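You operate a simulated robot arm through the tools that you are given. There is no shell and no other tool.

Carry out the task below with a simulated robot arm. There is one attempt and no reset: what you move stays moved.

TASK
Tap both dowels flush, then tighten the clamp bolt to 12 Nm.
Fine: they are on the drive unit; put the mallet back; leave the driver's dial at 12, dock the driver; leave the other bolts. Set down upright: mallet.

Only the result counts: the job must be done as asked and must still hold three seconds after the hand-in. Knocking over, shifting, dropping, spilling or breaking anything else fails it.

THE ROBOT
A 7-joint arm with a two-finger parallel gripper, fixed in place. Base frame: the origin is on the floor under the middle of its stand, x ahead of it, y to its left, z up; the work surface is at about z = 850. Units: mm, degrees, N and s.
It reaches about 1372 mm from its shoulder. Its first joint turns from -149.0 to 149.0 degrees. Payload 3.43 kg.
The tool frame sits at the grasp point between the pads (the TCP): z along the fingers, y along the line on which they close. The tips reach 30 mm beyond it. Largest opening 94 mm; finger width 28, thickness 10; the body of the gripper, 50 by 96 mm, starts 55 mm behind the TCP.
Orientation is told as [roll, pitch, yaw] about the base's x, y, z axes, in that order, counted from this pose: with the fingers straight down and closing along the base's y, the tool's x points along the base's -x, its y along +y and its z along -z.

THE INTERFACE
- The arm moves only by the tool nudge_tool. Its argument "motion" is one flat list of numbers, 7 for each row, row after row: the shift along the base's x, y, z in units of 50 mm (1.0 is 50 mm), then the turn, a rotation vector about the base's x, y, z in units of 6 degrees (1.0 is 6 degrees), then the gripper command, from -1 (shut) to 1 (fully open), values between in proportion. In form: [dx, dy, dz, rx, ry, rz, jaw, dx, dy, dz, rx, ry, rz, jaw, ...]. A call has 1 to 20 rows; each row shifts and turns the commanded pose from where the row before left it. A call with a number of a shift or a turn outside -1 to 1 is refused whole. Rows are played at 5 a second. More than 50 mm and 8.6 degrees between two rows, or a gripper value outside its range, and nothing of the call is played. Where a pose cannot be reached the arm comes as near as it can. A force on the tool above 40 N (or 10 N above the force at the start of the call, whichever is more), or a blocked arm, ends the call early, and 0.2 s more pass. The fingers move at their own pace (about 45 mm/s each) and stop on an object; they squeeze with about 24 N. The grip force told is the motor's: it shows also when the fingers shut on nothing. Time passes only in rows, and 0.2 s behind the last, so rows that do not move let the fingers close. The reply holds the time, the measured pose of the TCP, the force on the tool along the base axes, the opening and the grip force, in the units named above and with some noise, with the torque about the TCP (base axes, N m) and any sound that the robot's microphone picked up.
- Cameras (640 x 400 px; columns grow to the right, rows downward): "scene" is fixed at [399.2, 647.7, 1637.6]; the picture's right is [0.97, -0.23, 0.00], its down [-0.22, -0.93, -0.29] and it looks along [0.07, 0.28, -0.96] (base axes); focal length 224 px, centre (320, 200). "wrist" rides on the gripper at [76, 14, -102] in the tool frame; the picture's right is [-0.18, 0.98, 0.00], its down [-0.75, -0.14, -0.64] and it looks along [-0.63, -0.12, 0.77] (tool axes); focal length 243 px, centre (320, 200). There is no depth. A picture from a camera that has moved, and an enlarged one, comes with that camera's place and axes in the base frame and with its lens.
- capture(camera): a new picture of that camera. No time passes.
- zoom(camera, box): a new picture of the part [left, top, right, bottom] of that camera's present view, enlarged. No time passes.
- finish_job(): hands the job in; it is judged then, once.

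Places have to be worked out from the pictures, the camera data and where the tool is seen. Open the gripper and draw the arm clear of the work before you hand the job in, unless the task says otherwise.

The tools are called by a JSON object that holds its "fn" and its "kwargs". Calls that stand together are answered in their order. nudge_tool: Moves the arm, as the interface text tells. Its arguments: {"type":"object","properties":{"motion":{"type":"array","items":{"type":"number"}}},"required":["motion"]} The other tools are called the same way: capture (camera) takes a picture; zoom (camera, box) takes an enlarged picture of a part of a camera's view; finish_job () hands the job in.

At the start:

```text
time_s: 0.0
eef_pos: [512.6, 844.3, 1254.3]
tcp_rot: [0.0, 0.0, 0.0]
wrist_force: [0.8, 0.2, -0.2]
wrist_torque: [0.0, 0.0, 0.0]
gripper_width: 94.0
finger_force: 0.0
```

scene: 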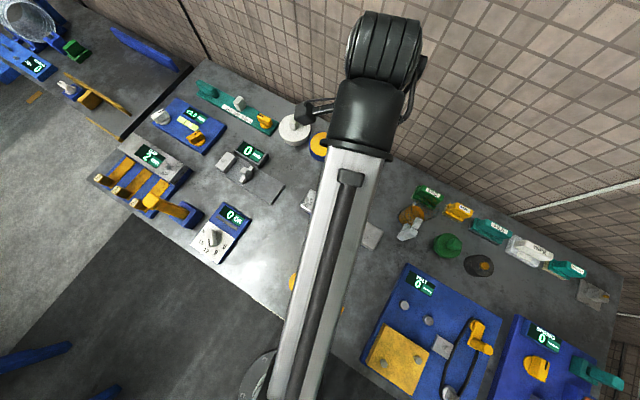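
wrist: 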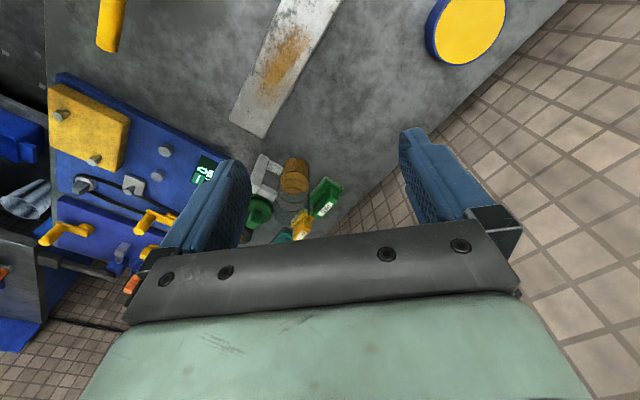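

The first pictures show a cluttered bench with several stations. I'll enlarge parts of the scene view to identify the drive unit, mallet, driver and dowels.

{"fn": "zoom", "kwargs": {"camera": "scene", "box": [340, 160, 640, 400]}}

{"fn": "zoom", "kwargs": {"camera": "scene", "box": [80, 60, 340, 280]}}

{"fn": "zoom", "kwargs": {"camera": "scene", "box": [0, 0, 200, 160]}}

{"fn": "zoom", "kwargs": {"camera": "wrist", "box": [0, 60, 350, 320]}}

```text
1.67 times, centred on (490, 280) of scene
camera zoom: at [399.2, 647.7, 1637.6], right [0.97, -0.23, 0.0], down [-0.22, -0.93, -0.29], along [0.07, 0.28, -0.96], focal length 374 px, centre (37, 67)
```

zoom: 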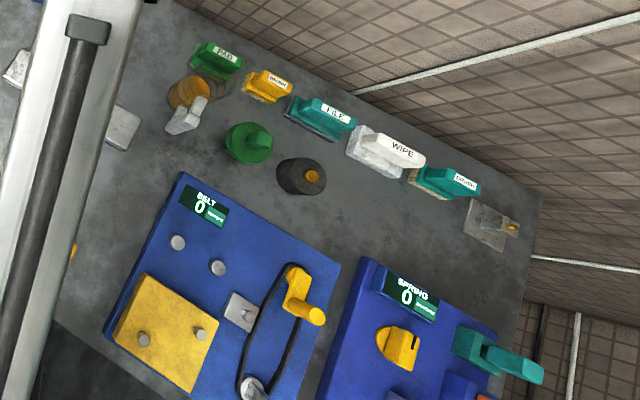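

```text
1.82 times, centred on (210, 170) of scene
camera zoom: at [399.2, 647.7, 1637.6], right [0.97, -0.23, 0.0], down [-0.22, -0.93, -0.29], along [0.07, 0.28, -0.96], focal length 408 px, centre (520, 254)
```

zoom: 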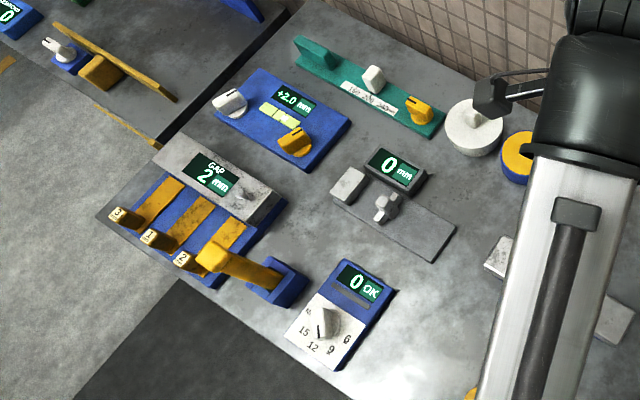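

```text
2.50 times, centred on (100, 80) of scene
camera zoom: at [399.2, 647.7, 1637.6], right [0.97, -0.23, 0.0], down [-0.22, -0.93, -0.29], along [0.07, 0.28, -0.96], focal length 561 px, centre (870, 500)
```

zoom: 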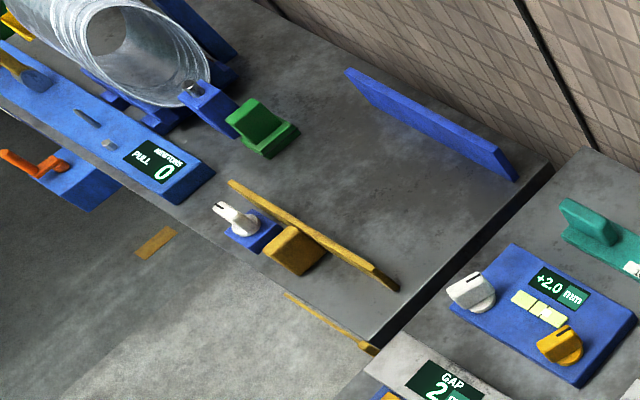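

```text
1.54 times, centred on (175, 190) of wrist
camera zoom: at [436.6, 858.5, 1356.2], right [0.18, 0.98, 0.0], down [0.75, -0.14, 0.64], along [0.63, -0.12, -0.77], focal length 373 px, centre (543, 215)
```

zoom: 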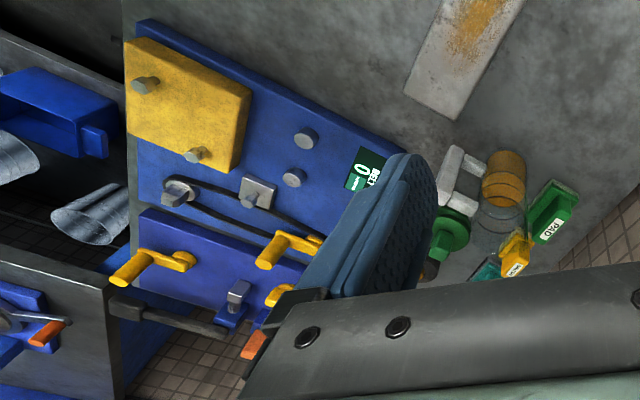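

The bench seems turned 45° to the base, with the BELT station near (708, 518) and a dial station near (70, 840). The arm hides some of the bench, so I'll raise and retract it to survey with the wrist camera.

{"fn": "nudge_tool", "kwargs": {"motion": [-0.3, -0.9, 0.4, 0, 0, 0, 1, -0.3, -0.9, 0.4, 0, 0, 0, 1, -0.3, -0.9, 0.4, 0, 0, 0, 1, -0.3, -0.9, 0.4, 0, 0, 0, 1, -0.3, -0.9, 0.4, 0, 0, 0, 1, -0.3, -0.9, 0.4, 0, 0, 0, 1, -0.3, -0.9, 0.4, 0, 0, 0, 1, -0.3, -0.9, 0.4, 0, 0, 0, 1]}}

{"fn": "capture", "kwargs": {"camera": "wrist"}}

{"fn": "capture", "kwargs": {"camera": "scene"}}

```text
refused: row 1 steps farther than a row can; nothing moved
```

```text
taken
camera wrist: at [436.6, 858.5, 1356.2], right [0.18, 0.98, 0.0], down [0.75, -0.14, 0.64], along [0.63, -0.12, -0.77], focal length 243 px, centre (320, 200)
```

wrist: 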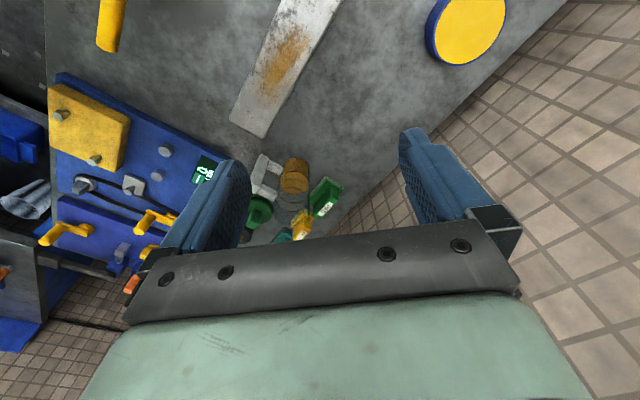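

```text
taken
```

scene: 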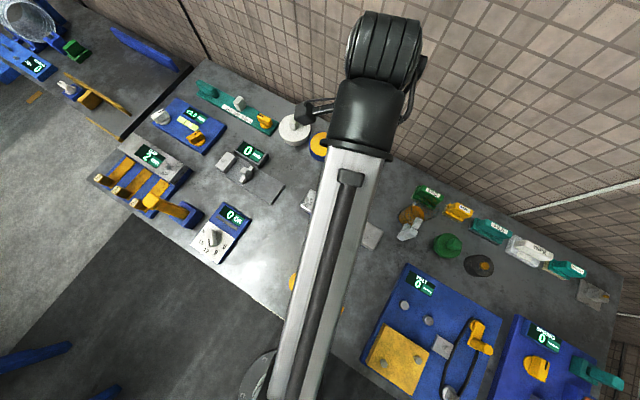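

The row's combined shift must stay within 50 mm. I'll use the same move with smaller steps.

{"fn": "nudge_tool", "kwargs": {"motion": [-0.25, -0.8, 0.35, 0, 0, 0, 1, -0.25, -0.8, 0.35, 0, 0, 0, 1, -0.25, -0.8, 0.35, 0, 0, 0, 1, -0.25, -0.8, 0.35, 0, 0, 0, 1, -0.25, -0.8, 0.35, 0, 0, 0, 1, -0.25, -0.8, 0.35, 0, 0, 0, 1, -0.25, -0.8, 0.35, 0, 0, 0, 1, -0.25, -0.8, 0.35, 0, 0, 0, 1, -0.25, -0.8, 0.35, 0, 0, 0, 1, -0.25, -0.8, 0.35, 0, 0, 0, 1]}}

{"fn": "capture", "kwargs": {"camera": "wrist"}}

{"fn": "capture", "kwargs": {"camera": "scene"}}

```text
time_s: 2.2
eef_pos: [466.7, 565.9, 1160.4]
tcp_rot: [1.7, -1.4, 0.0]
wrist_force: [0.3, 0.4, 0.4]
wrist_torque: [0.02, 0.02, 0.01]
gripper_width: 94.3
finger_force: 0.0
out of reach, approached as far as the arm can: row 1, 2, 3, 4, 5, 6, 7, 8, 9, 10
```

```text
taken
camera wrist: at [387.2, 577.0, 1260.9], right [0.18, 0.98, 0.03], down [0.74, -0.16, 0.65], along [0.65, -0.09, -0.76], focal length 243 px, centre (320, 200)
```

wrist: 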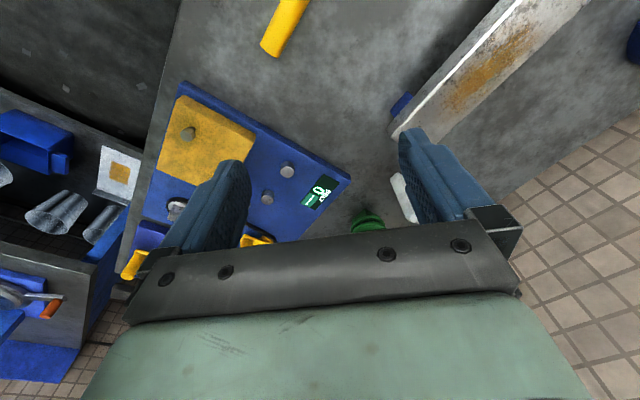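

```text
taken
```

scene: 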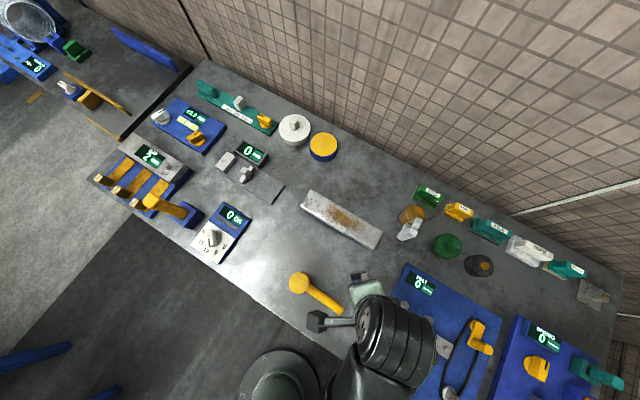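

The arm has moved aside, so the yellow mallet shows near (310, 290) in the scene view. I'll zoom in on each part of the bench to tell the stations apart.

{"fn": "zoom", "kwargs": {"camera": "scene", "box": [80, 70, 240, 170]}}

{"fn": "zoom", "kwargs": {"camera": "scene", "box": [160, 180, 320, 280]}}

{"fn": "zoom", "kwargs": {"camera": "scene", "box": [270, 220, 430, 320]}}

{"fn": "zoom", "kwargs": {"camera": "scene", "box": [480, 300, 640, 400]}}

{"fn": "zoom", "kwargs": {"camera": "wrist", "box": [0, 80, 240, 330]}}

```text
4.00 times, centred on (160, 120) of scene
camera zoom: at [399.2, 647.7, 1637.6], right [0.97, -0.23, 0.0], down [-0.22, -0.93, -0.29], along [0.07, 0.28, -0.96], focal length 897 px, centre (960, 520)
```

zoom: 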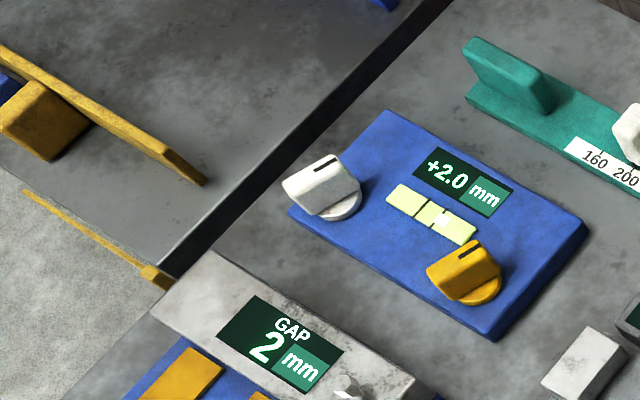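

```text
4.00 times, centred on (240, 230) of scene
camera zoom: at [399.2, 647.7, 1637.6], right [0.97, -0.23, 0.0], down [-0.22, -0.93, -0.29], along [0.07, 0.28, -0.96], focal length 897 px, centre (640, 80)
```

zoom: 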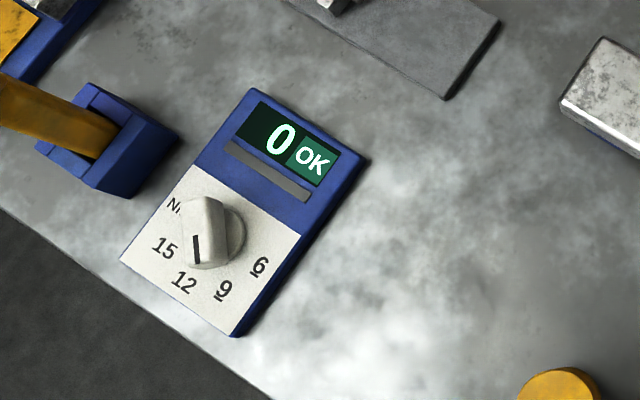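

```text
4.00 times, centred on (350, 270) of scene
camera zoom: at [399.2, 647.7, 1637.6], right [0.97, -0.23, 0.0], down [-0.22, -0.93, -0.29], along [0.07, 0.28, -0.96], focal length 897 px, centre (200, -80)
```

zoom: 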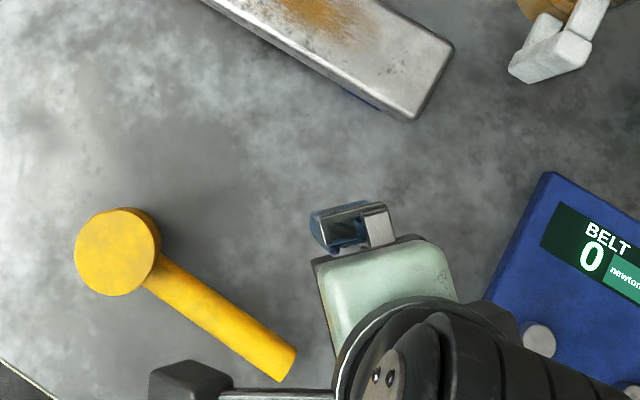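

```text
4.00 times, centred on (560, 350) of scene
camera zoom: at [399.2, 647.7, 1637.6], right [0.97, -0.23, 0.0], down [-0.22, -0.93, -0.29], along [0.07, 0.28, -0.96], focal length 897 px, centre (-640, -400)
```

zoom: 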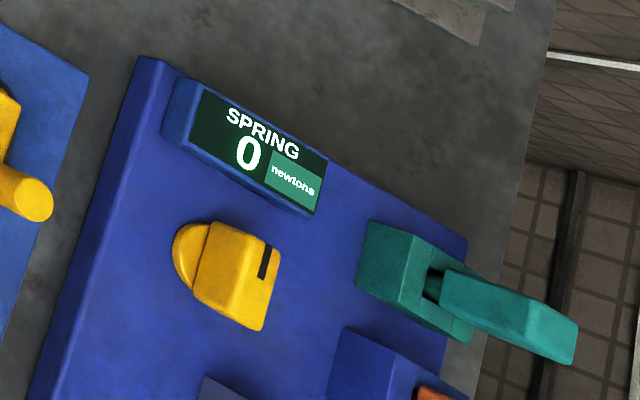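

```text
1.60 times, centred on (120, 205) of wrist
camera zoom: at [387.2, 577.0, 1260.9], right [0.18, 0.98, 0.03], down [0.74, -0.16, 0.65], along [0.65, -0.09, -0.76], focal length 388 px, centre (640, 192)
```

zoom: 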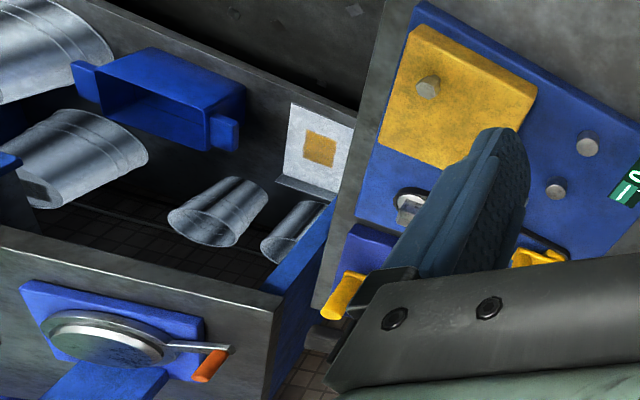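

The dial station shows "0 OK" with a Nm dial. Its pointer sits between 12 and 15 or close to one of them. I'll move over the BELT station, turned so the wrist camera looks outward from the robot.

{"fn": "nudge_tool", "kwargs": {"motion": [0.22, -0.4, 0.0, 0, 0, 0.94, 1, 0.22, -0.4, 0.0, 0, 0, 0.94, 1, 0.22, -0.4, 0.0, 0, 0, 0.94, 1, 0.22, -0.4, 0.0, 0, 0, 0.94, 1, 0.22, -0.4, 0.0, 0, 0, 0.94, 1, 0.22, -0.4, 0.0, 0, 0, 0.94, 1, 0.22, -0.4, 0.0, 0, 0, 0.94, 1, 0.22, -0.4, 0.0, 0, 0, 0.94, 1]}}

{"fn": "capture", "kwargs": {"camera": "wrist"}}

{"fn": "capture", "kwargs": {"camera": "scene"}}

```text
time_s: 3.6
eef_pos: [542.2, 467.4, 1125.8]
tcp_rot: [0.2, -1.0, 31.9]
wrist_force: [1.0, 0.3, -1.4]
wrist_torque: [-0.06, 0.01, -0.02]
gripper_width: 94.2
finger_force: 0.0
out of reach, approached as far as the arm can: row 1, 2, 3, 4, 6
stopped in row 6: the force on the tool passed its limit at 48 N (the readings are from after the stop); the commanded pose is now the measured one
```

```text
taken
camera wrist: at [468.9, 438.7, 1227.9], right [-0.36, 0.93, 0.01], down [0.71, 0.27, 0.66], along [0.61, 0.24, -0.76], focal length 243 px, centre (320, 200)
```

wrist: 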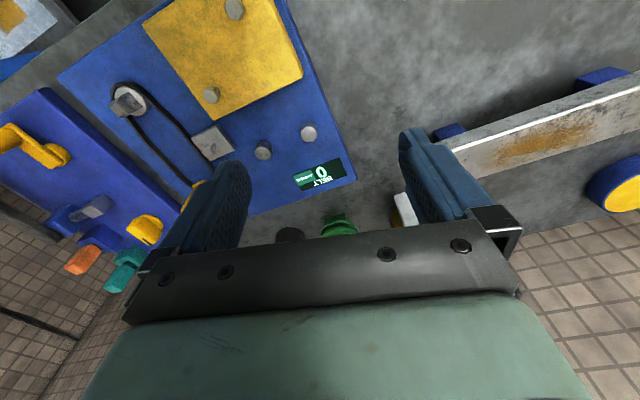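

```text
taken
```

scene: 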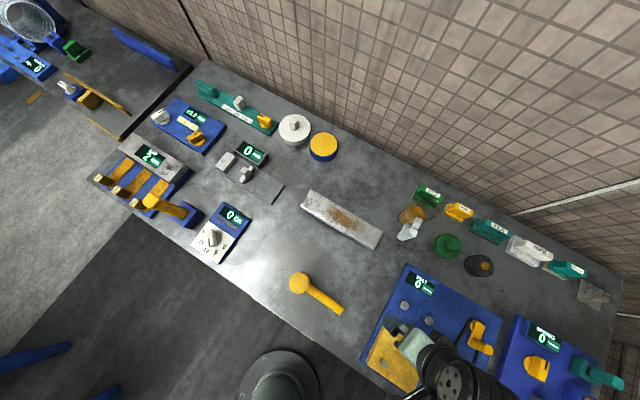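

The stop was probably a fast jump near the arm's inner reach limit, since nothing is near the tool at this height. I'll look closer at the BELT station and the SPRING station from here.

{"fn": "zoom", "kwargs": {"camera": "wrist", "box": [60, 0, 380, 220]}}

{"fn": "zoom", "kwargs": {"camera": "wrist", "box": [0, 60, 240, 300]}}

{"fn": "zoom", "kwargs": {"camera": "scene", "box": [80, 130, 240, 270]}}

{"fn": "zoom", "kwargs": {"camera": "scene", "box": [260, 90, 420, 190]}}

```text
1.82 times, centred on (220, 110) of wrist
camera zoom: at [468.9, 438.7, 1227.9], right [-0.36, 0.93, 0.01], down [0.71, 0.27, 0.66], along [0.61, 0.24, -0.76], focal length 441 px, centre (502, 364)
```

zoom: 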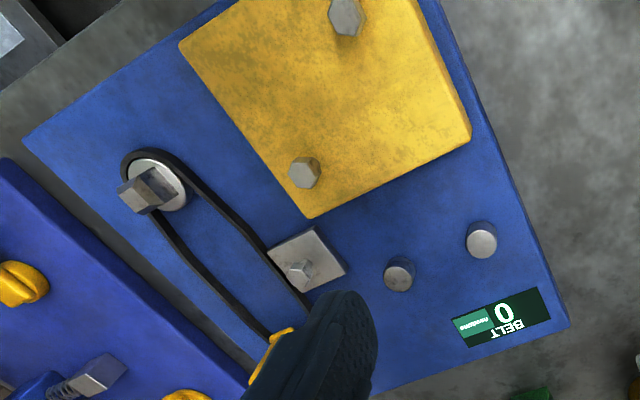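

```text
1.67 times, centred on (120, 180) of wrist
camera zoom: at [468.9, 438.7, 1227.9], right [-0.36, 0.93, 0.01], down [0.71, 0.27, 0.66], along [0.61, 0.24, -0.76], focal length 404 px, centre (653, 233)
```

zoom: 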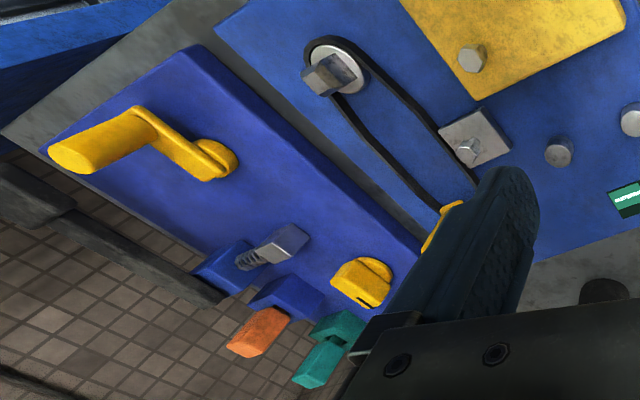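

```text
2.86 times, centred on (160, 200) of scene
camera zoom: at [399.2, 647.7, 1637.6], right [0.97, -0.23, 0.0], down [-0.22, -0.93, -0.29], along [0.07, 0.28, -0.96], focal length 641 px, centre (777, 200)
```

zoom: 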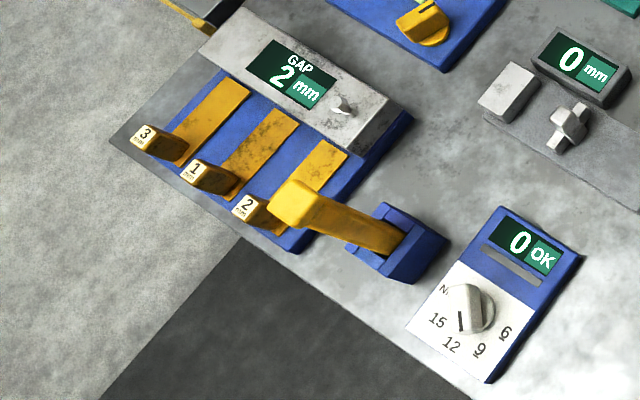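

```text
4.00 times, centred on (340, 140) of scene
camera zoom: at [399.2, 647.7, 1637.6], right [0.97, -0.23, 0.0], down [-0.22, -0.93, -0.29], along [0.07, 0.28, -0.96], focal length 897 px, centre (240, 440)
```

zoom: 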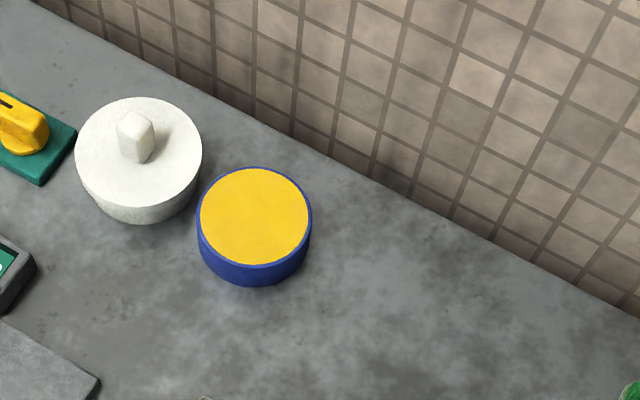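

BELT looks like the drive unit: a belt, two round pins that look like dowels, a small grey plate with one bolt, and a yellow plate with two others. The tall yellow tool in the blue dock is likely the driver. I'll zoom tighter on the mallet, dial and dock.

{"fn": "zoom", "kwargs": {"camera": "scene", "box": [280, 262, 352, 322]}}

{"fn": "zoom", "kwargs": {"camera": "scene", "box": [185, 200, 257, 266]}}

{"fn": "zoom", "kwargs": {"camera": "scene", "box": [140, 165, 212, 231]}}

{"fn": "zoom", "kwargs": {"camera": "scene", "box": [380, 170, 500, 290]}}

```text
6.67 times, centred on (316, 292) of scene
camera zoom: at [399.2, 647.7, 1637.6], right [0.97, -0.23, 0.0], down [-0.22, -0.93, -0.29], along [0.07, 0.28, -0.96], focal length 1495 px, centre (347, -413)
```

zoom: 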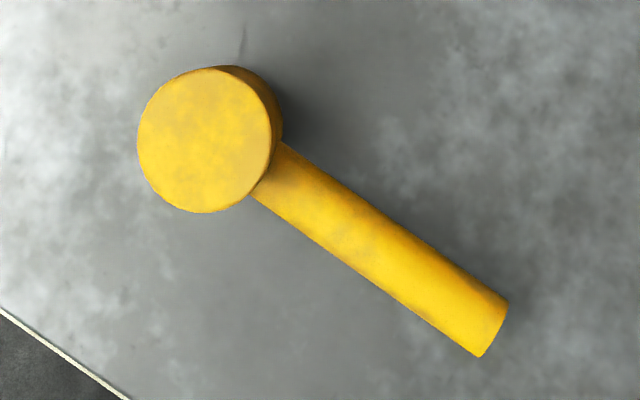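

```text
6.06 times, centred on (221, 233) of scene
camera zoom: at [399.2, 647.7, 1637.6], right [0.97, -0.23, 0.0], down [-0.22, -0.93, -0.29], along [0.07, 0.28, -0.96], focal length 1359 px, centre (920, 0)
```

zoom: 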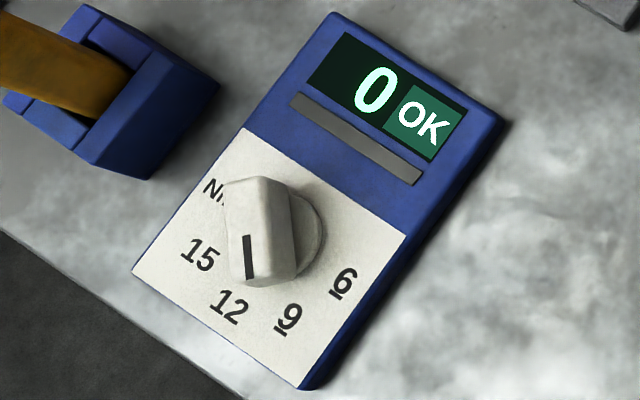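

```text
6.06 times, centred on (176, 198) of scene
camera zoom: at [399.2, 647.7, 1637.6], right [0.97, -0.23, 0.0], down [-0.22, -0.93, -0.29], along [0.07, 0.28, -0.96], focal length 1359 px, centre (1193, 212)
```

zoom: 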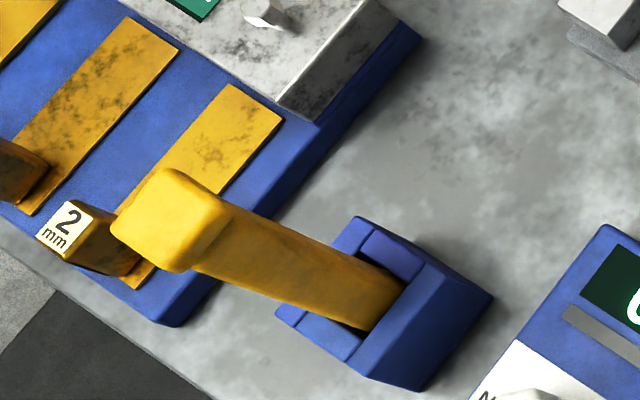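

```text
3.33 times, centred on (440, 230) of scene
camera zoom: at [399.2, 647.7, 1637.6], right [0.97, -0.23, 0.0], down [-0.22, -0.93, -0.29], along [0.07, 0.28, -0.96], focal length 748 px, centre (-80, 100)
```

zoom: 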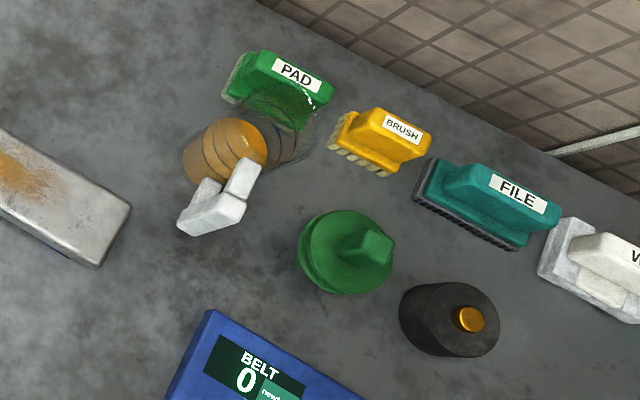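

The pins are near (623, 482) and (677, 427), the small plate's bolt is near (700, 348), and the driver stands near (0, 918) with its top at z≈1060. The knob is near (87, 817) and looks set to 9. I'll go over the dial and dock for a close look.

{"fn": "nudge_tool", "kwargs": {"motion": [-0.26, 0.86, 0, 0, 0, 0.75, 1, -0.26, 0.86, 0, 0, 0, 0.75, 1, -0.26, 0.86, 0, 0, 0, 0.75, 1, -0.26, 0.86, 0, 0, 0, 0.75, 1, -0.76, 0.42, 0, 0, 0, 0.8, 1, -0.76, 0.42, 0, 0, 0, 0.8, 1, -0.76, 0.42, 0, 0, 0, 0.8, 1, -0.76, 0.42, 0, 0, 0, 0.8, 1, -0.76, 0.42, 0, 0, 0, 0.8, 1, -0.876, 0.12, 0, 0, 0, 0.4, 1, -0.876, 0.12, 0, 0, 0, 0.4, 1, -0.876, 0.12, 0, 0, 0, 0.4, 1, -0.876, 0.12, 0, 0, 0, 0.4, 1, -0.876, 0.12, 0, 0, 0, 0.4, 1]}}

{"fn": "capture", "kwargs": {"camera": "wrist"}}

{"fn": "capture", "kwargs": {"camera": "scene"}}

```text
time_s: 6.6
eef_pos: [80.4, 774.4, 1124.9]
tcp_rot: [0.2, -1.0, 85.8]
wrist_force: [-0.5, 0.5, 0.5]
wrist_torque: [0.0, 0.02, 0.01]
gripper_width: 93.7
finger_force: 0.1
```

```text
taken
camera wrist: at [60.8, 697.8, 1226.5], right [-0.97, 0.26, 0.01], down [0.2, 0.73, 0.65], along [0.16, 0.63, -0.76], focal length 243 px, centre (320, 200)
```

wrist: 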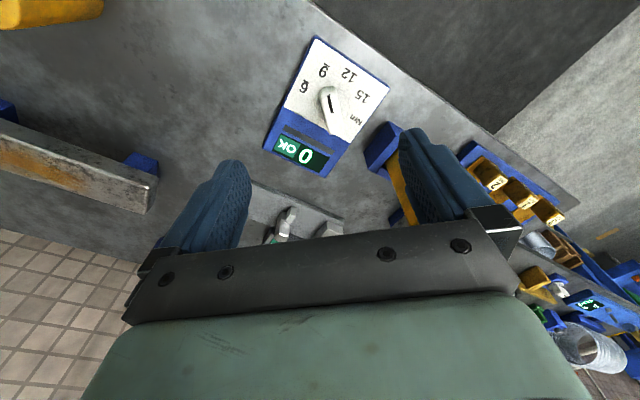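

```text
taken
```

scene: 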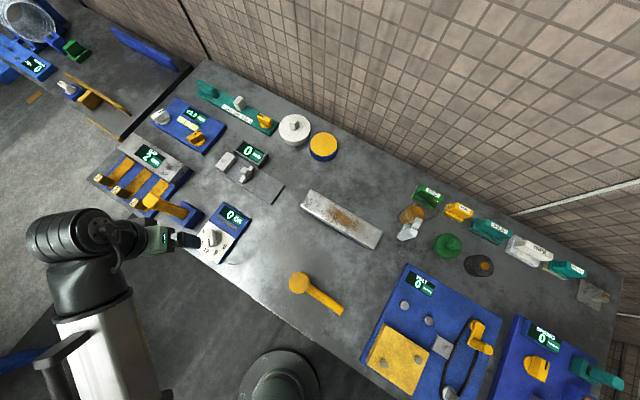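

The dial station is now in view below the wrist camera. I'll zoom in on the dial, the dock and the drive unit.

{"fn": "zoom", "kwargs": {"camera": "wrist", "box": [250, 20, 410, 180]}}

{"fn": "zoom", "kwargs": {"camera": "wrist", "box": [340, 100, 560, 260]}}

{"fn": "zoom", "kwargs": {"camera": "scene", "box": [350, 255, 510, 400]}}

```text
2.50 times, centred on (330, 100) of wrist
camera zoom: at [60.8, 697.8, 1226.5], right [-0.97, 0.26, 0.01], down [0.2, 0.73, 0.65], along [0.16, 0.63, -0.76], focal length 606 px, centre (295, 450)
```

zoom: 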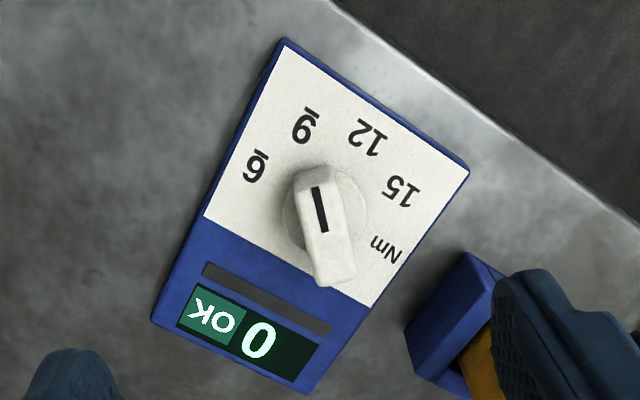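

```text
2.50 times, centred on (450, 180) of wrist
camera zoom: at [60.8, 697.8, 1226.5], right [-0.97, 0.26, 0.01], down [0.2, 0.73, 0.65], along [0.16, 0.63, -0.76], focal length 606 px, centre (-5, 250)
```

zoom: 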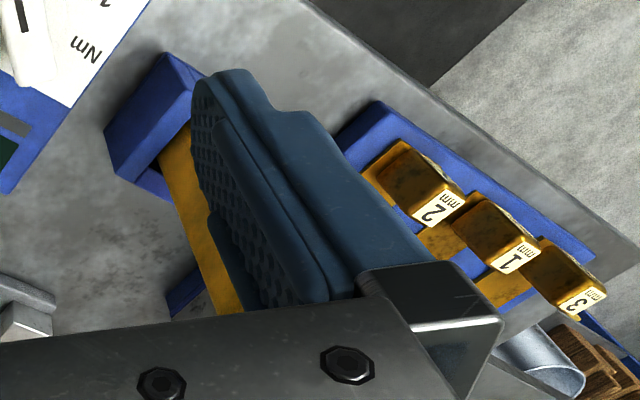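

```text
2.76 times, centred on (430, 328) of scene
camera zoom: at [399.2, 647.7, 1637.6], right [0.97, -0.23, 0.0], down [-0.22, -0.93, -0.29], along [0.07, 0.28, -0.96], focal length 619 px, centre (17, -152)
```

zoom: 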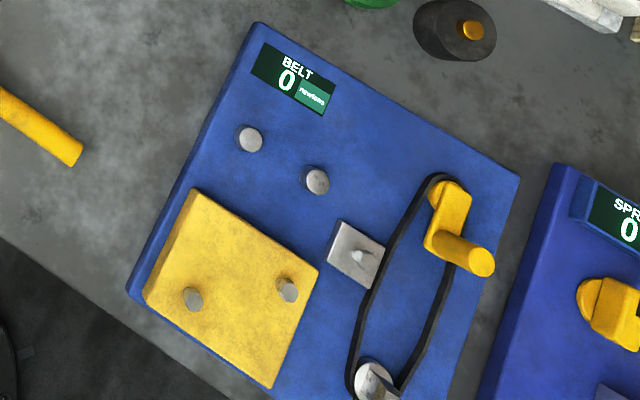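

The dial's pointer is at 9, with 12 another 45° clockwise seen from above. I put the knob's axis at about (74, 821), its top at z≈902 and its wing along y. I'll line up over it with the jaws partly open and go down in stages.

{"fn": "nudge_tool", "kwargs": {"motion": [-0.064, 0.466, 0, -0.084, -0.01, 0.35, 0.3, -0.064, 0.466, 0, -0.084, -0.01, 0.35, 0.3, 0, 0, -0.9, 0, 0, 0, 0.3, 0, 0, -0.9, 0, 0, 0, 0.3, 0, 0, -0.7, 0, 0, 0, 0.3]}}

{"fn": "capture", "kwargs": {"camera": "wrist"}}

{"fn": "capture", "kwargs": {"camera": "scene"}}

```text
time_s: 7.8
eef_pos: [76.1, 821.3, 999.6]
tcp_rot: [0.0, -0.1, 90.0]
wrist_force: [-0.8, 1.1, -0.6]
wrist_torque: [0.0, -0.01, 0.0]
gripper_width: 60.9
finger_force: 0.1
```

```text
taken
camera wrist: at [62.4, 744.6, 1102.5], right [-0.98, 0.18, 0.0], down [0.14, 0.75, 0.64], along [0.12, 0.63, -0.77], focal length 243 px, centre (320, 200)
```

wrist: 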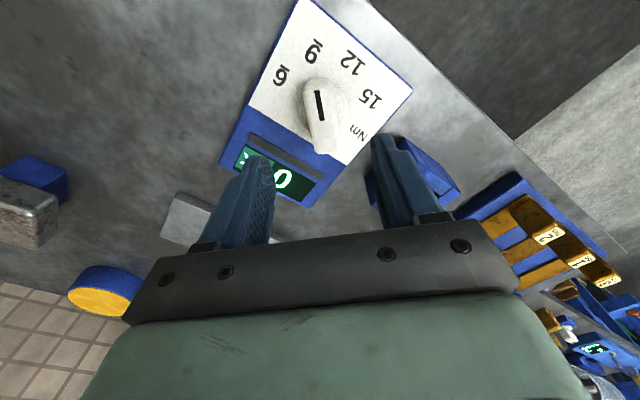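

```text
taken
```

scene: 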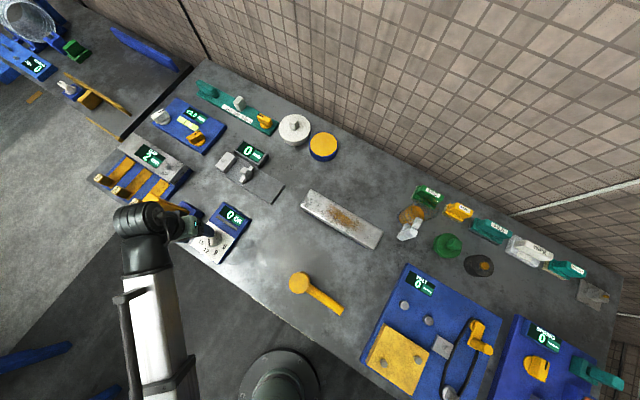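

The knob is straight ahead of the jaws. I'll zoom in to refine its centre before going down.

{"fn": "zoom", "kwargs": {"camera": "wrist", "box": [240, 20, 420, 160]}}

```text
2.86 times, centred on (330, 90) of wrist
camera zoom: at [62.4, 744.6, 1102.5], right [-0.98, 0.18, 0.0], down [0.14, 0.75, 0.64], along [0.12, 0.63, -0.77], focal length 693 px, centre (291, 514)
```

zoom: 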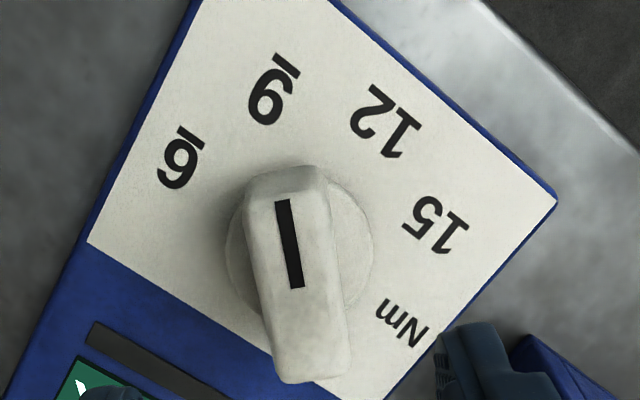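

The knob's centre works out at (75, 824). I'll shift by a couple of millimetres and go down to TCP z≈912.

{"fn": "nudge_tool", "kwargs": {"motion": [-0.02, 0.05, -0.876, 0, 0, 0, 0.2, 0, 0, -0.6, 0, 0, 0, 0.2, 0, 0, -0.27, 0, 0, 0, 0.2]}}

{"fn": "capture", "kwargs": {"camera": "wrist"}}

```text
time_s: 8.6
eef_pos: [75.3, 824.0, 912.5]
tcp_rot: [0.1, 0.0, 90.0]
wrist_force: [0.2, -0.8, -0.6]
wrist_torque: [-0.03, -0.01, -0.03]
gripper_width: 56.2
finger_force: 0.0
```

```text
taken
camera wrist: at [60.4, 748.5, 1015.2], right [-0.98, 0.18, 0.0], down [0.14, 0.75, 0.64], along [0.12, 0.63, -0.77], focal length 243 px, centre (320, 200)
```

wrist: 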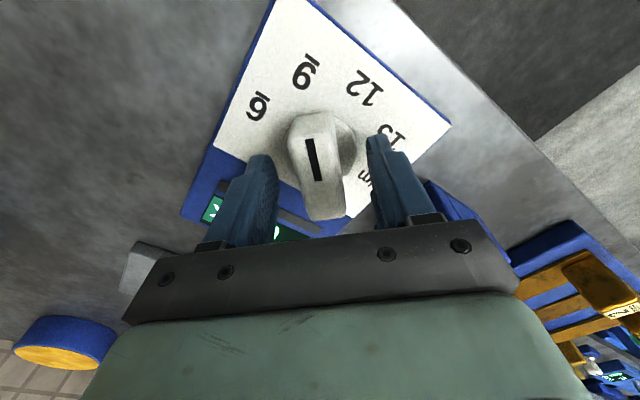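

The fingers straddle the knob's wing. I'll close on it.

{"fn": "nudge_tool", "kwargs": {"motion": [0, 0, 0, 0, 0, 0, -1, 0, 0, 0, 0, 0, 0, -1, 0, 0, 0, 0, 0, 0, -1, 0, 0, 0, 0, 0, 0, -1]}}

{"fn": "capture", "kwargs": {"camera": "wrist"}}

```text
time_s: 9.6
eef_pos: [74.3, 825.5, 913.1]
tcp_rot: [0.2, -0.1, 90.0]
wrist_force: [-3.0, -0.9, -2.3]
wrist_torque: [0.26, 0.02, -0.02]
gripper_width: 28.7
finger_force: 45.2
```

```text
taken
camera wrist: at [60.2, 748.6, 1015.4], right [-0.98, 0.18, 0.0], down [0.14, 0.75, 0.64], along [0.12, 0.63, -0.77], focal length 243 px, centre (320, 200)
```

wrist: 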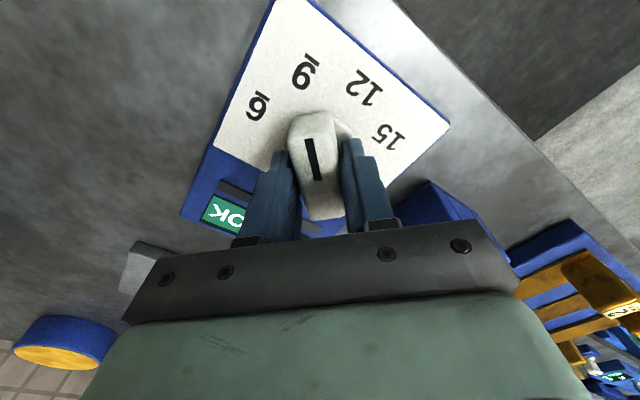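

The wing is gripped at 28.7 mm. I'll turn it 45° clockwise from 9 to 12.

{"fn": "nudge_tool", "kwargs": {"motion": [0, 0, 0, 0, 0, -0.75, -1, 0, 0, 0, 0, 0, -0.75, -1, 0, 0, 0, 0, 0, -0.75, -1, 0, 0, 0, 0, 0, -0.75, -1, 0, 0, 0, 0, 0, -0.75, -1, 0, 0, 0, 0, 0, -0.75, -1, 0, 0, 0, 0, 0, -0.75, -1, 0, 0, 0, 0, 0, -0.75, -1, 0, 0, 0, 0, 0, -0.75, -1, 0, 0, 0, 0, 0, -0.75, -1, 0, 0, 0, 0, 0, 0, -1]}}

{"fn": "capture", "kwargs": {"camera": "wrist"}}

{"fn": "zoom", "kwargs": {"camera": "scene", "box": [140, 180, 260, 280]}}

```text
time_s: 11.4
eef_pos: [74.6, 823.6, 912.1]
tcp_rot: [0.0, 0.1, 53.8]
wrist_force: [1.2, 6.2, -9.2]
wrist_torque: [-0.24, 0.47, -0.01]
gripper_width: 28.4
finger_force: 44.8
stopped in row 9: the force on the tool passed its limit at 41 N (the readings are from after the stop); the commanded pose is now the measured one
```

```text
taken
camera wrist: at [18.2, 771.7, 1015.5], right [-0.68, 0.73, 0.0], down [0.56, 0.52, 0.64], along [0.47, 0.44, -0.77], focal length 243 px, centre (320, 200)
```

wrist: 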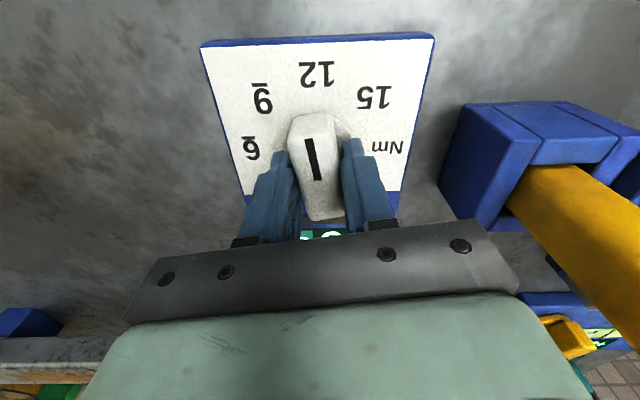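

```text
4.00 times, centred on (200, 230) of scene
camera zoom: at [399.2, 647.7, 1637.6], right [0.97, -0.23, 0.0], down [-0.22, -0.93, -0.29], along [0.07, 0.28, -0.96], focal length 897 px, centre (800, 80)
```

zoom: 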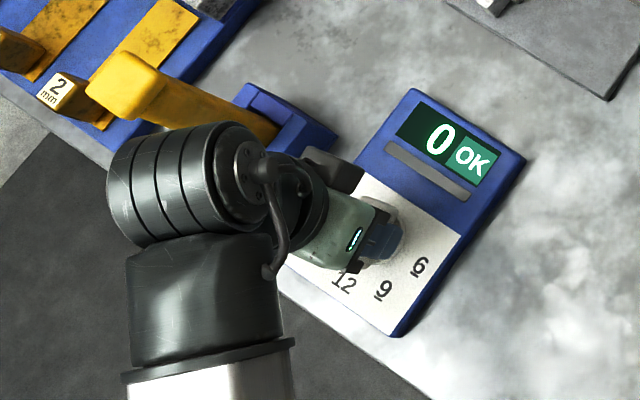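

The turn stopped at 36° on a brief force spike, likely from a small offset between knob axis and tool axis. The driver hasn't moved. I'll finish the remaining turn in smaller steps.

{"fn": "nudge_tool", "kwargs": {"motion": [0, 0, 0, 0, 0, -0.3, -1, 0, 0, 0, 0, 0, -0.3, -1, 0, 0, 0, 0, 0, -0.3, -1, 0, 0, 0, 0, 0, -0.3, -1, 0, 0, 0, 0, 0, -0.3, -1, 0, 0, 0, 0, 0, 0, -1]}}

{"fn": "capture", "kwargs": {"camera": "wrist"}}

```text
time_s: 12.8
eef_pos: [73.8, 824.5, 911.4]
tcp_rot: [-0.1, 0.1, 44.6]
wrist_force: [-1.3, 4.7, -23.4]
wrist_torque: [0.85, -0.77, 0.0]
gripper_width: 28.6
finger_force: 44.9
```

```text
taken
camera wrist: at [10.7, 781.2, 1015.5], right [-0.56, 0.83, 0.0], down [0.64, 0.43, 0.64], along [0.53, 0.36, -0.77], focal length 243 px, centre (320, 200)
```

wrist: 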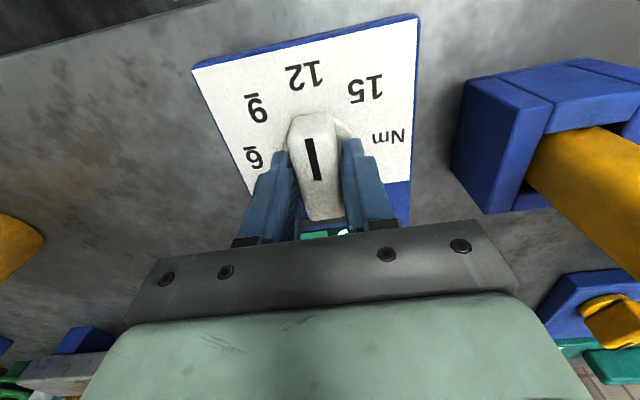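

Yaw is 44.6°, so the pointer should be at 12. I'll open the jaws and rise straight up to check.

{"fn": "nudge_tool", "kwargs": {"motion": [0, 0, 0, 0, 0, 0, 0.2, 0, 0, 0, 0, 0, 0, 0.2, 0, 0, 0, 0, 0, 0, 0.2, 0, 0, 0.5, 0, 0, 0, 0.2, 0, 0, 0.8, 0, 0, 0, 0.2, 0, 0, 0.8, 0, 0, 0, 0.2]}}

{"fn": "capture", "kwargs": {"camera": "wrist"}}

{"fn": "zoom", "kwargs": {"camera": "scene", "box": [140, 180, 260, 280]}}

```text
time_s: 14.2
eef_pos: [75.8, 825.0, 1017.7]
tcp_rot: [0.0, 0.1, 44.7]
wrist_force: [0.2, 0.5, 0.1]
wrist_torque: [-0.04, 0.04, 0.01]
gripper_width: 56.3
finger_force: 0.0
```

```text
taken
camera wrist: at [11.2, 781.3, 1121.9], right [-0.56, 0.83, 0.0], down [0.63, 0.43, 0.64], along [0.53, 0.36, -0.77], focal length 243 px, centre (320, 200)
```

wrist: 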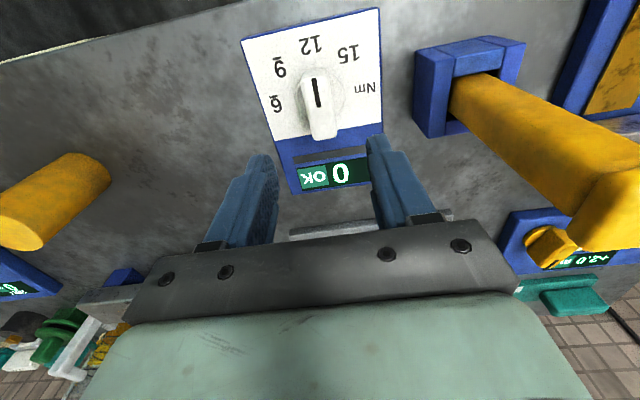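

```text
4.00 times, centred on (200, 230) of scene
camera zoom: at [399.2, 647.7, 1637.6], right [0.97, -0.23, 0.0], down [-0.22, -0.93, -0.29], along [0.07, 0.28, -0.96], focal length 897 px, centre (800, 80)
```

zoom: 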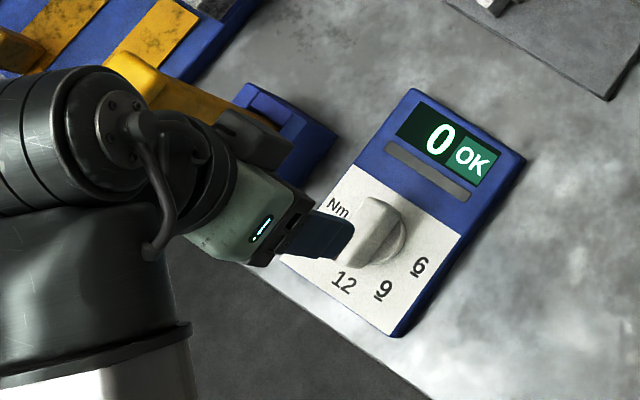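

The pointer now appears to be on 12. I'll zoom in to confirm this and to study the driver and its dock.

{"fn": "zoom", "kwargs": {"camera": "wrist", "box": [230, 0, 400, 140]}}

{"fn": "zoom", "kwargs": {"camera": "wrist", "box": [400, 20, 640, 260]}}

{"fn": "zoom", "kwargs": {"camera": "wrist", "box": [0, 120, 150, 280]}}

```text
2.86 times, centred on (315, 70) of wrist
camera zoom: at [11.2, 781.3, 1121.9], right [-0.56, 0.83, 0.0], down [0.63, 0.43, 0.64], along [0.53, 0.36, -0.77], focal length 693 px, centre (334, 571)
```

zoom: 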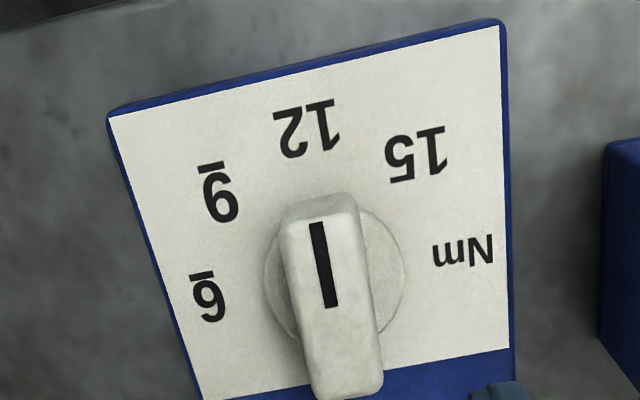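

```text
1.67 times, centred on (520, 140) of wrist
camera zoom: at [11.2, 781.3, 1121.9], right [-0.56, 0.83, 0.0], down [0.63, 0.43, 0.64], along [0.53, 0.36, -0.77], focal length 404 px, centre (-13, 300)
```

zoom: 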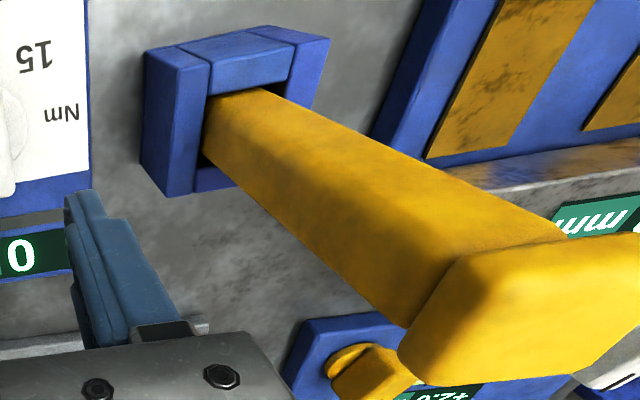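

```text
2.50 times, centred on (75, 200) of wrist
camera zoom: at [11.2, 781.3, 1121.9], right [-0.56, 0.83, 0.0], down [0.63, 0.43, 0.64], along [0.53, 0.36, -0.77], focal length 606 px, centre (932, 200)
```

zoom: 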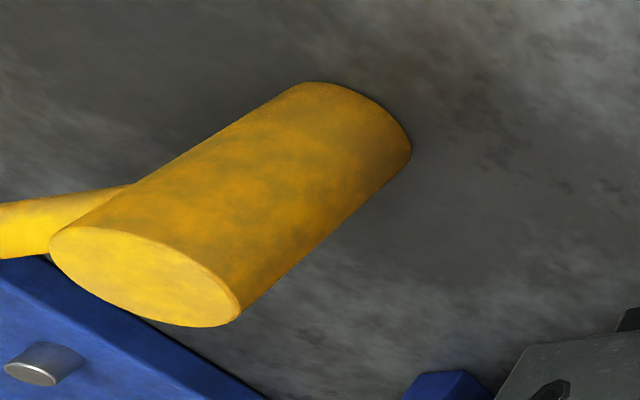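

The dial is confirmed at 12. The mallet's head stands at about (333, 621), 105 mm tall and 59 mm across, with its handle at z≈903 pointing along (0.69, −0.72). I plan to grip the head itself from above, so I'll move there and turn to yaw −46°.

{"fn": "nudge_tool", "kwargs": {"motion": [0.321, -0.255, 0.05, 0, 0, -0.95, 1, 0.321, -0.255, 0.05, 0, 0, -0.95, 1, 0.321, -0.255, 0.05, 0, 0, -0.95, 1, 0.321, -0.255, 0.05, 0, 0, -0.95, 1, 0.321, -0.255, 0.05, 0, 0, -0.95, 1, 0.321, -0.255, 0.05, 0, 0, -0.95, 1, 0.321, -0.255, 0.05, 0, 0, -0.95, 1, 0.321, -0.255, 0.05, 0, 0, -0.95, 1, 0.321, -0.255, 0.05, 0, 0, -0.95, 1, 0.321, -0.255, 0.05, 0, 0, -0.95, 1, 0.321, -0.255, 0.05, 0, 0, -0.95, 1, 0.321, -0.255, 0.05, 0, 0, -0.95, 1]}}

{"fn": "capture", "kwargs": {"camera": "wrist"}}

{"fn": "capture", "kwargs": {"camera": "scene"}}

```text
time_s: 16.9
eef_pos: [269.0, 669.6, 1048.9]
tcp_rot: [0.0, 0.0, -23.8]
wrist_force: [0.3, 0.5, -0.3]
wrist_torque: [0.0, 0.03, -0.01]
gripper_width: 93.8
finger_force: 0.1
```

```text
taken
camera wrist: at [204.1, 714.2, 1151.2], right [0.57, 0.82, 0.0], down [0.63, -0.43, 0.64], along [0.53, -0.36, -0.77], focal length 243 px, centre (320, 200)
```

wrist: 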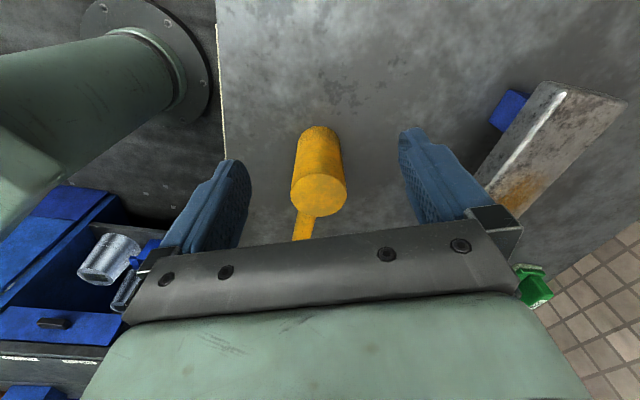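

```text
taken
```

scene: 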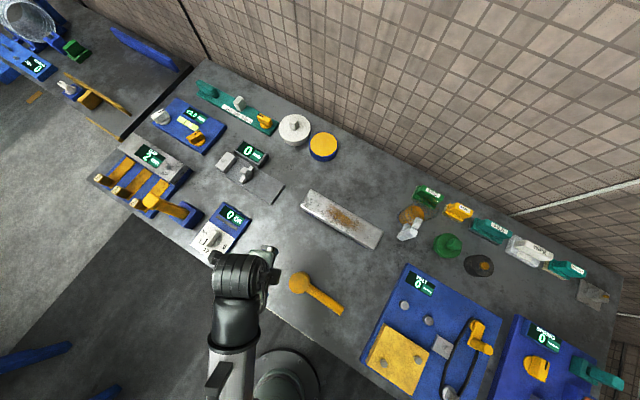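

The mallet is clear in view. I'll zoom in to refine the head's position and the direction of the handle.

{"fn": "zoom", "kwargs": {"camera": "wrist", "box": [250, 100, 400, 250]}}

{"fn": "zoom", "kwargs": {"camera": "scene", "box": [270, 255, 360, 325]}}

```text
2.67 times, centred on (325, 175) of wrist
camera zoom: at [204.1, 714.2, 1151.2], right [0.57, 0.82, 0.0], down [0.63, -0.43, 0.64], along [0.53, -0.36, -0.77], focal length 647 px, centre (307, 267)
```

zoom: 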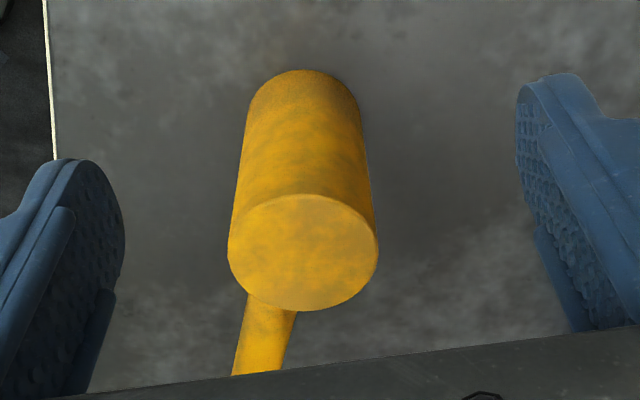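

```text
5.71 times, centred on (315, 290) of scene
camera zoom: at [399.2, 647.7, 1637.6], right [0.97, -0.23, 0.0], down [-0.22, -0.93, -0.29], along [0.07, 0.28, -0.96], focal length 1282 px, centre (349, -314)
```

zoom: 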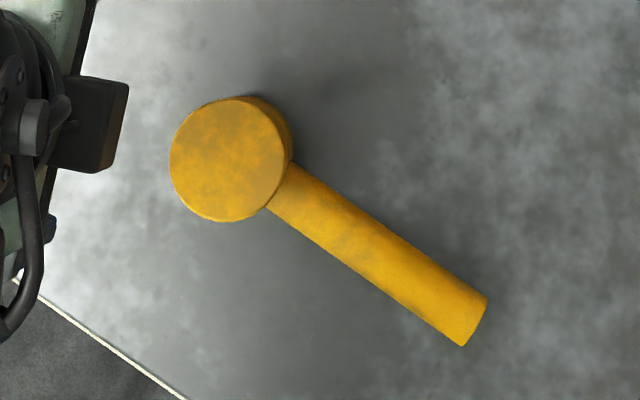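

The head axis comes out at (333, 622.5), top at z≈953, and the handle bearing at −46.4°. I'll centre over it with the jaws fully open and the tips just above the head.

{"fn": "nudge_tool", "kwargs": {"motion": [0.32, -0.236, 0, 0, 0, -0.94, 1, 0.32, -0.236, 0, 0, 0, -0.94, 1, 0.32, -0.236, 0, 0, 0, -0.94, 1, 0.32, -0.236, 0, 0, 0, -0.94, 1, 0, 0, -0.6, 0, 0, 0, 1, 0, 0, -0.5, 0, 0, 0, 1]}}

{"fn": "capture", "kwargs": {"camera": "wrist"}}

{"fn": "capture", "kwargs": {"camera": "scene"}}

```text
time_s: 18.2
eef_pos: [329.6, 623.1, 993.7]
tcp_rot: [0.0, 0.0, -46.3]
wrist_force: [-0.1, -0.5, 1.0]
wrist_torque: [0.0, 0.03, 0.05]
gripper_width: 94.0
finger_force: 0.0
```

```text
taken
camera wrist: at [287.9, 688.3, 1096.1], right [0.84, 0.55, 0.0], down [0.42, -0.64, 0.64], along [0.35, -0.54, -0.77], focal length 243 px, centre (320, 200)
```

wrist: 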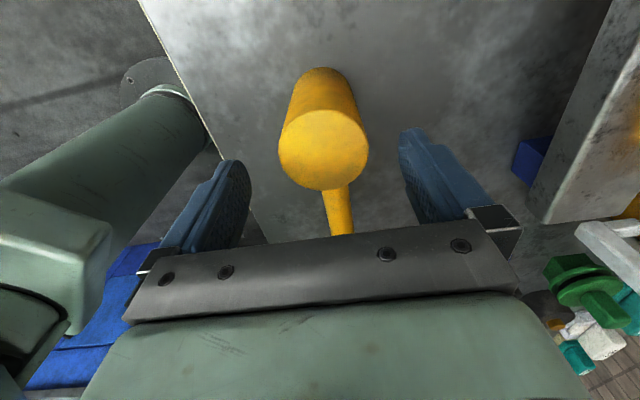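

```text
taken
```

scene: 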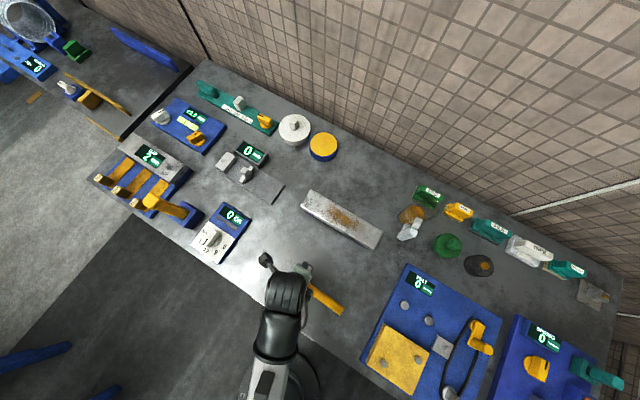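

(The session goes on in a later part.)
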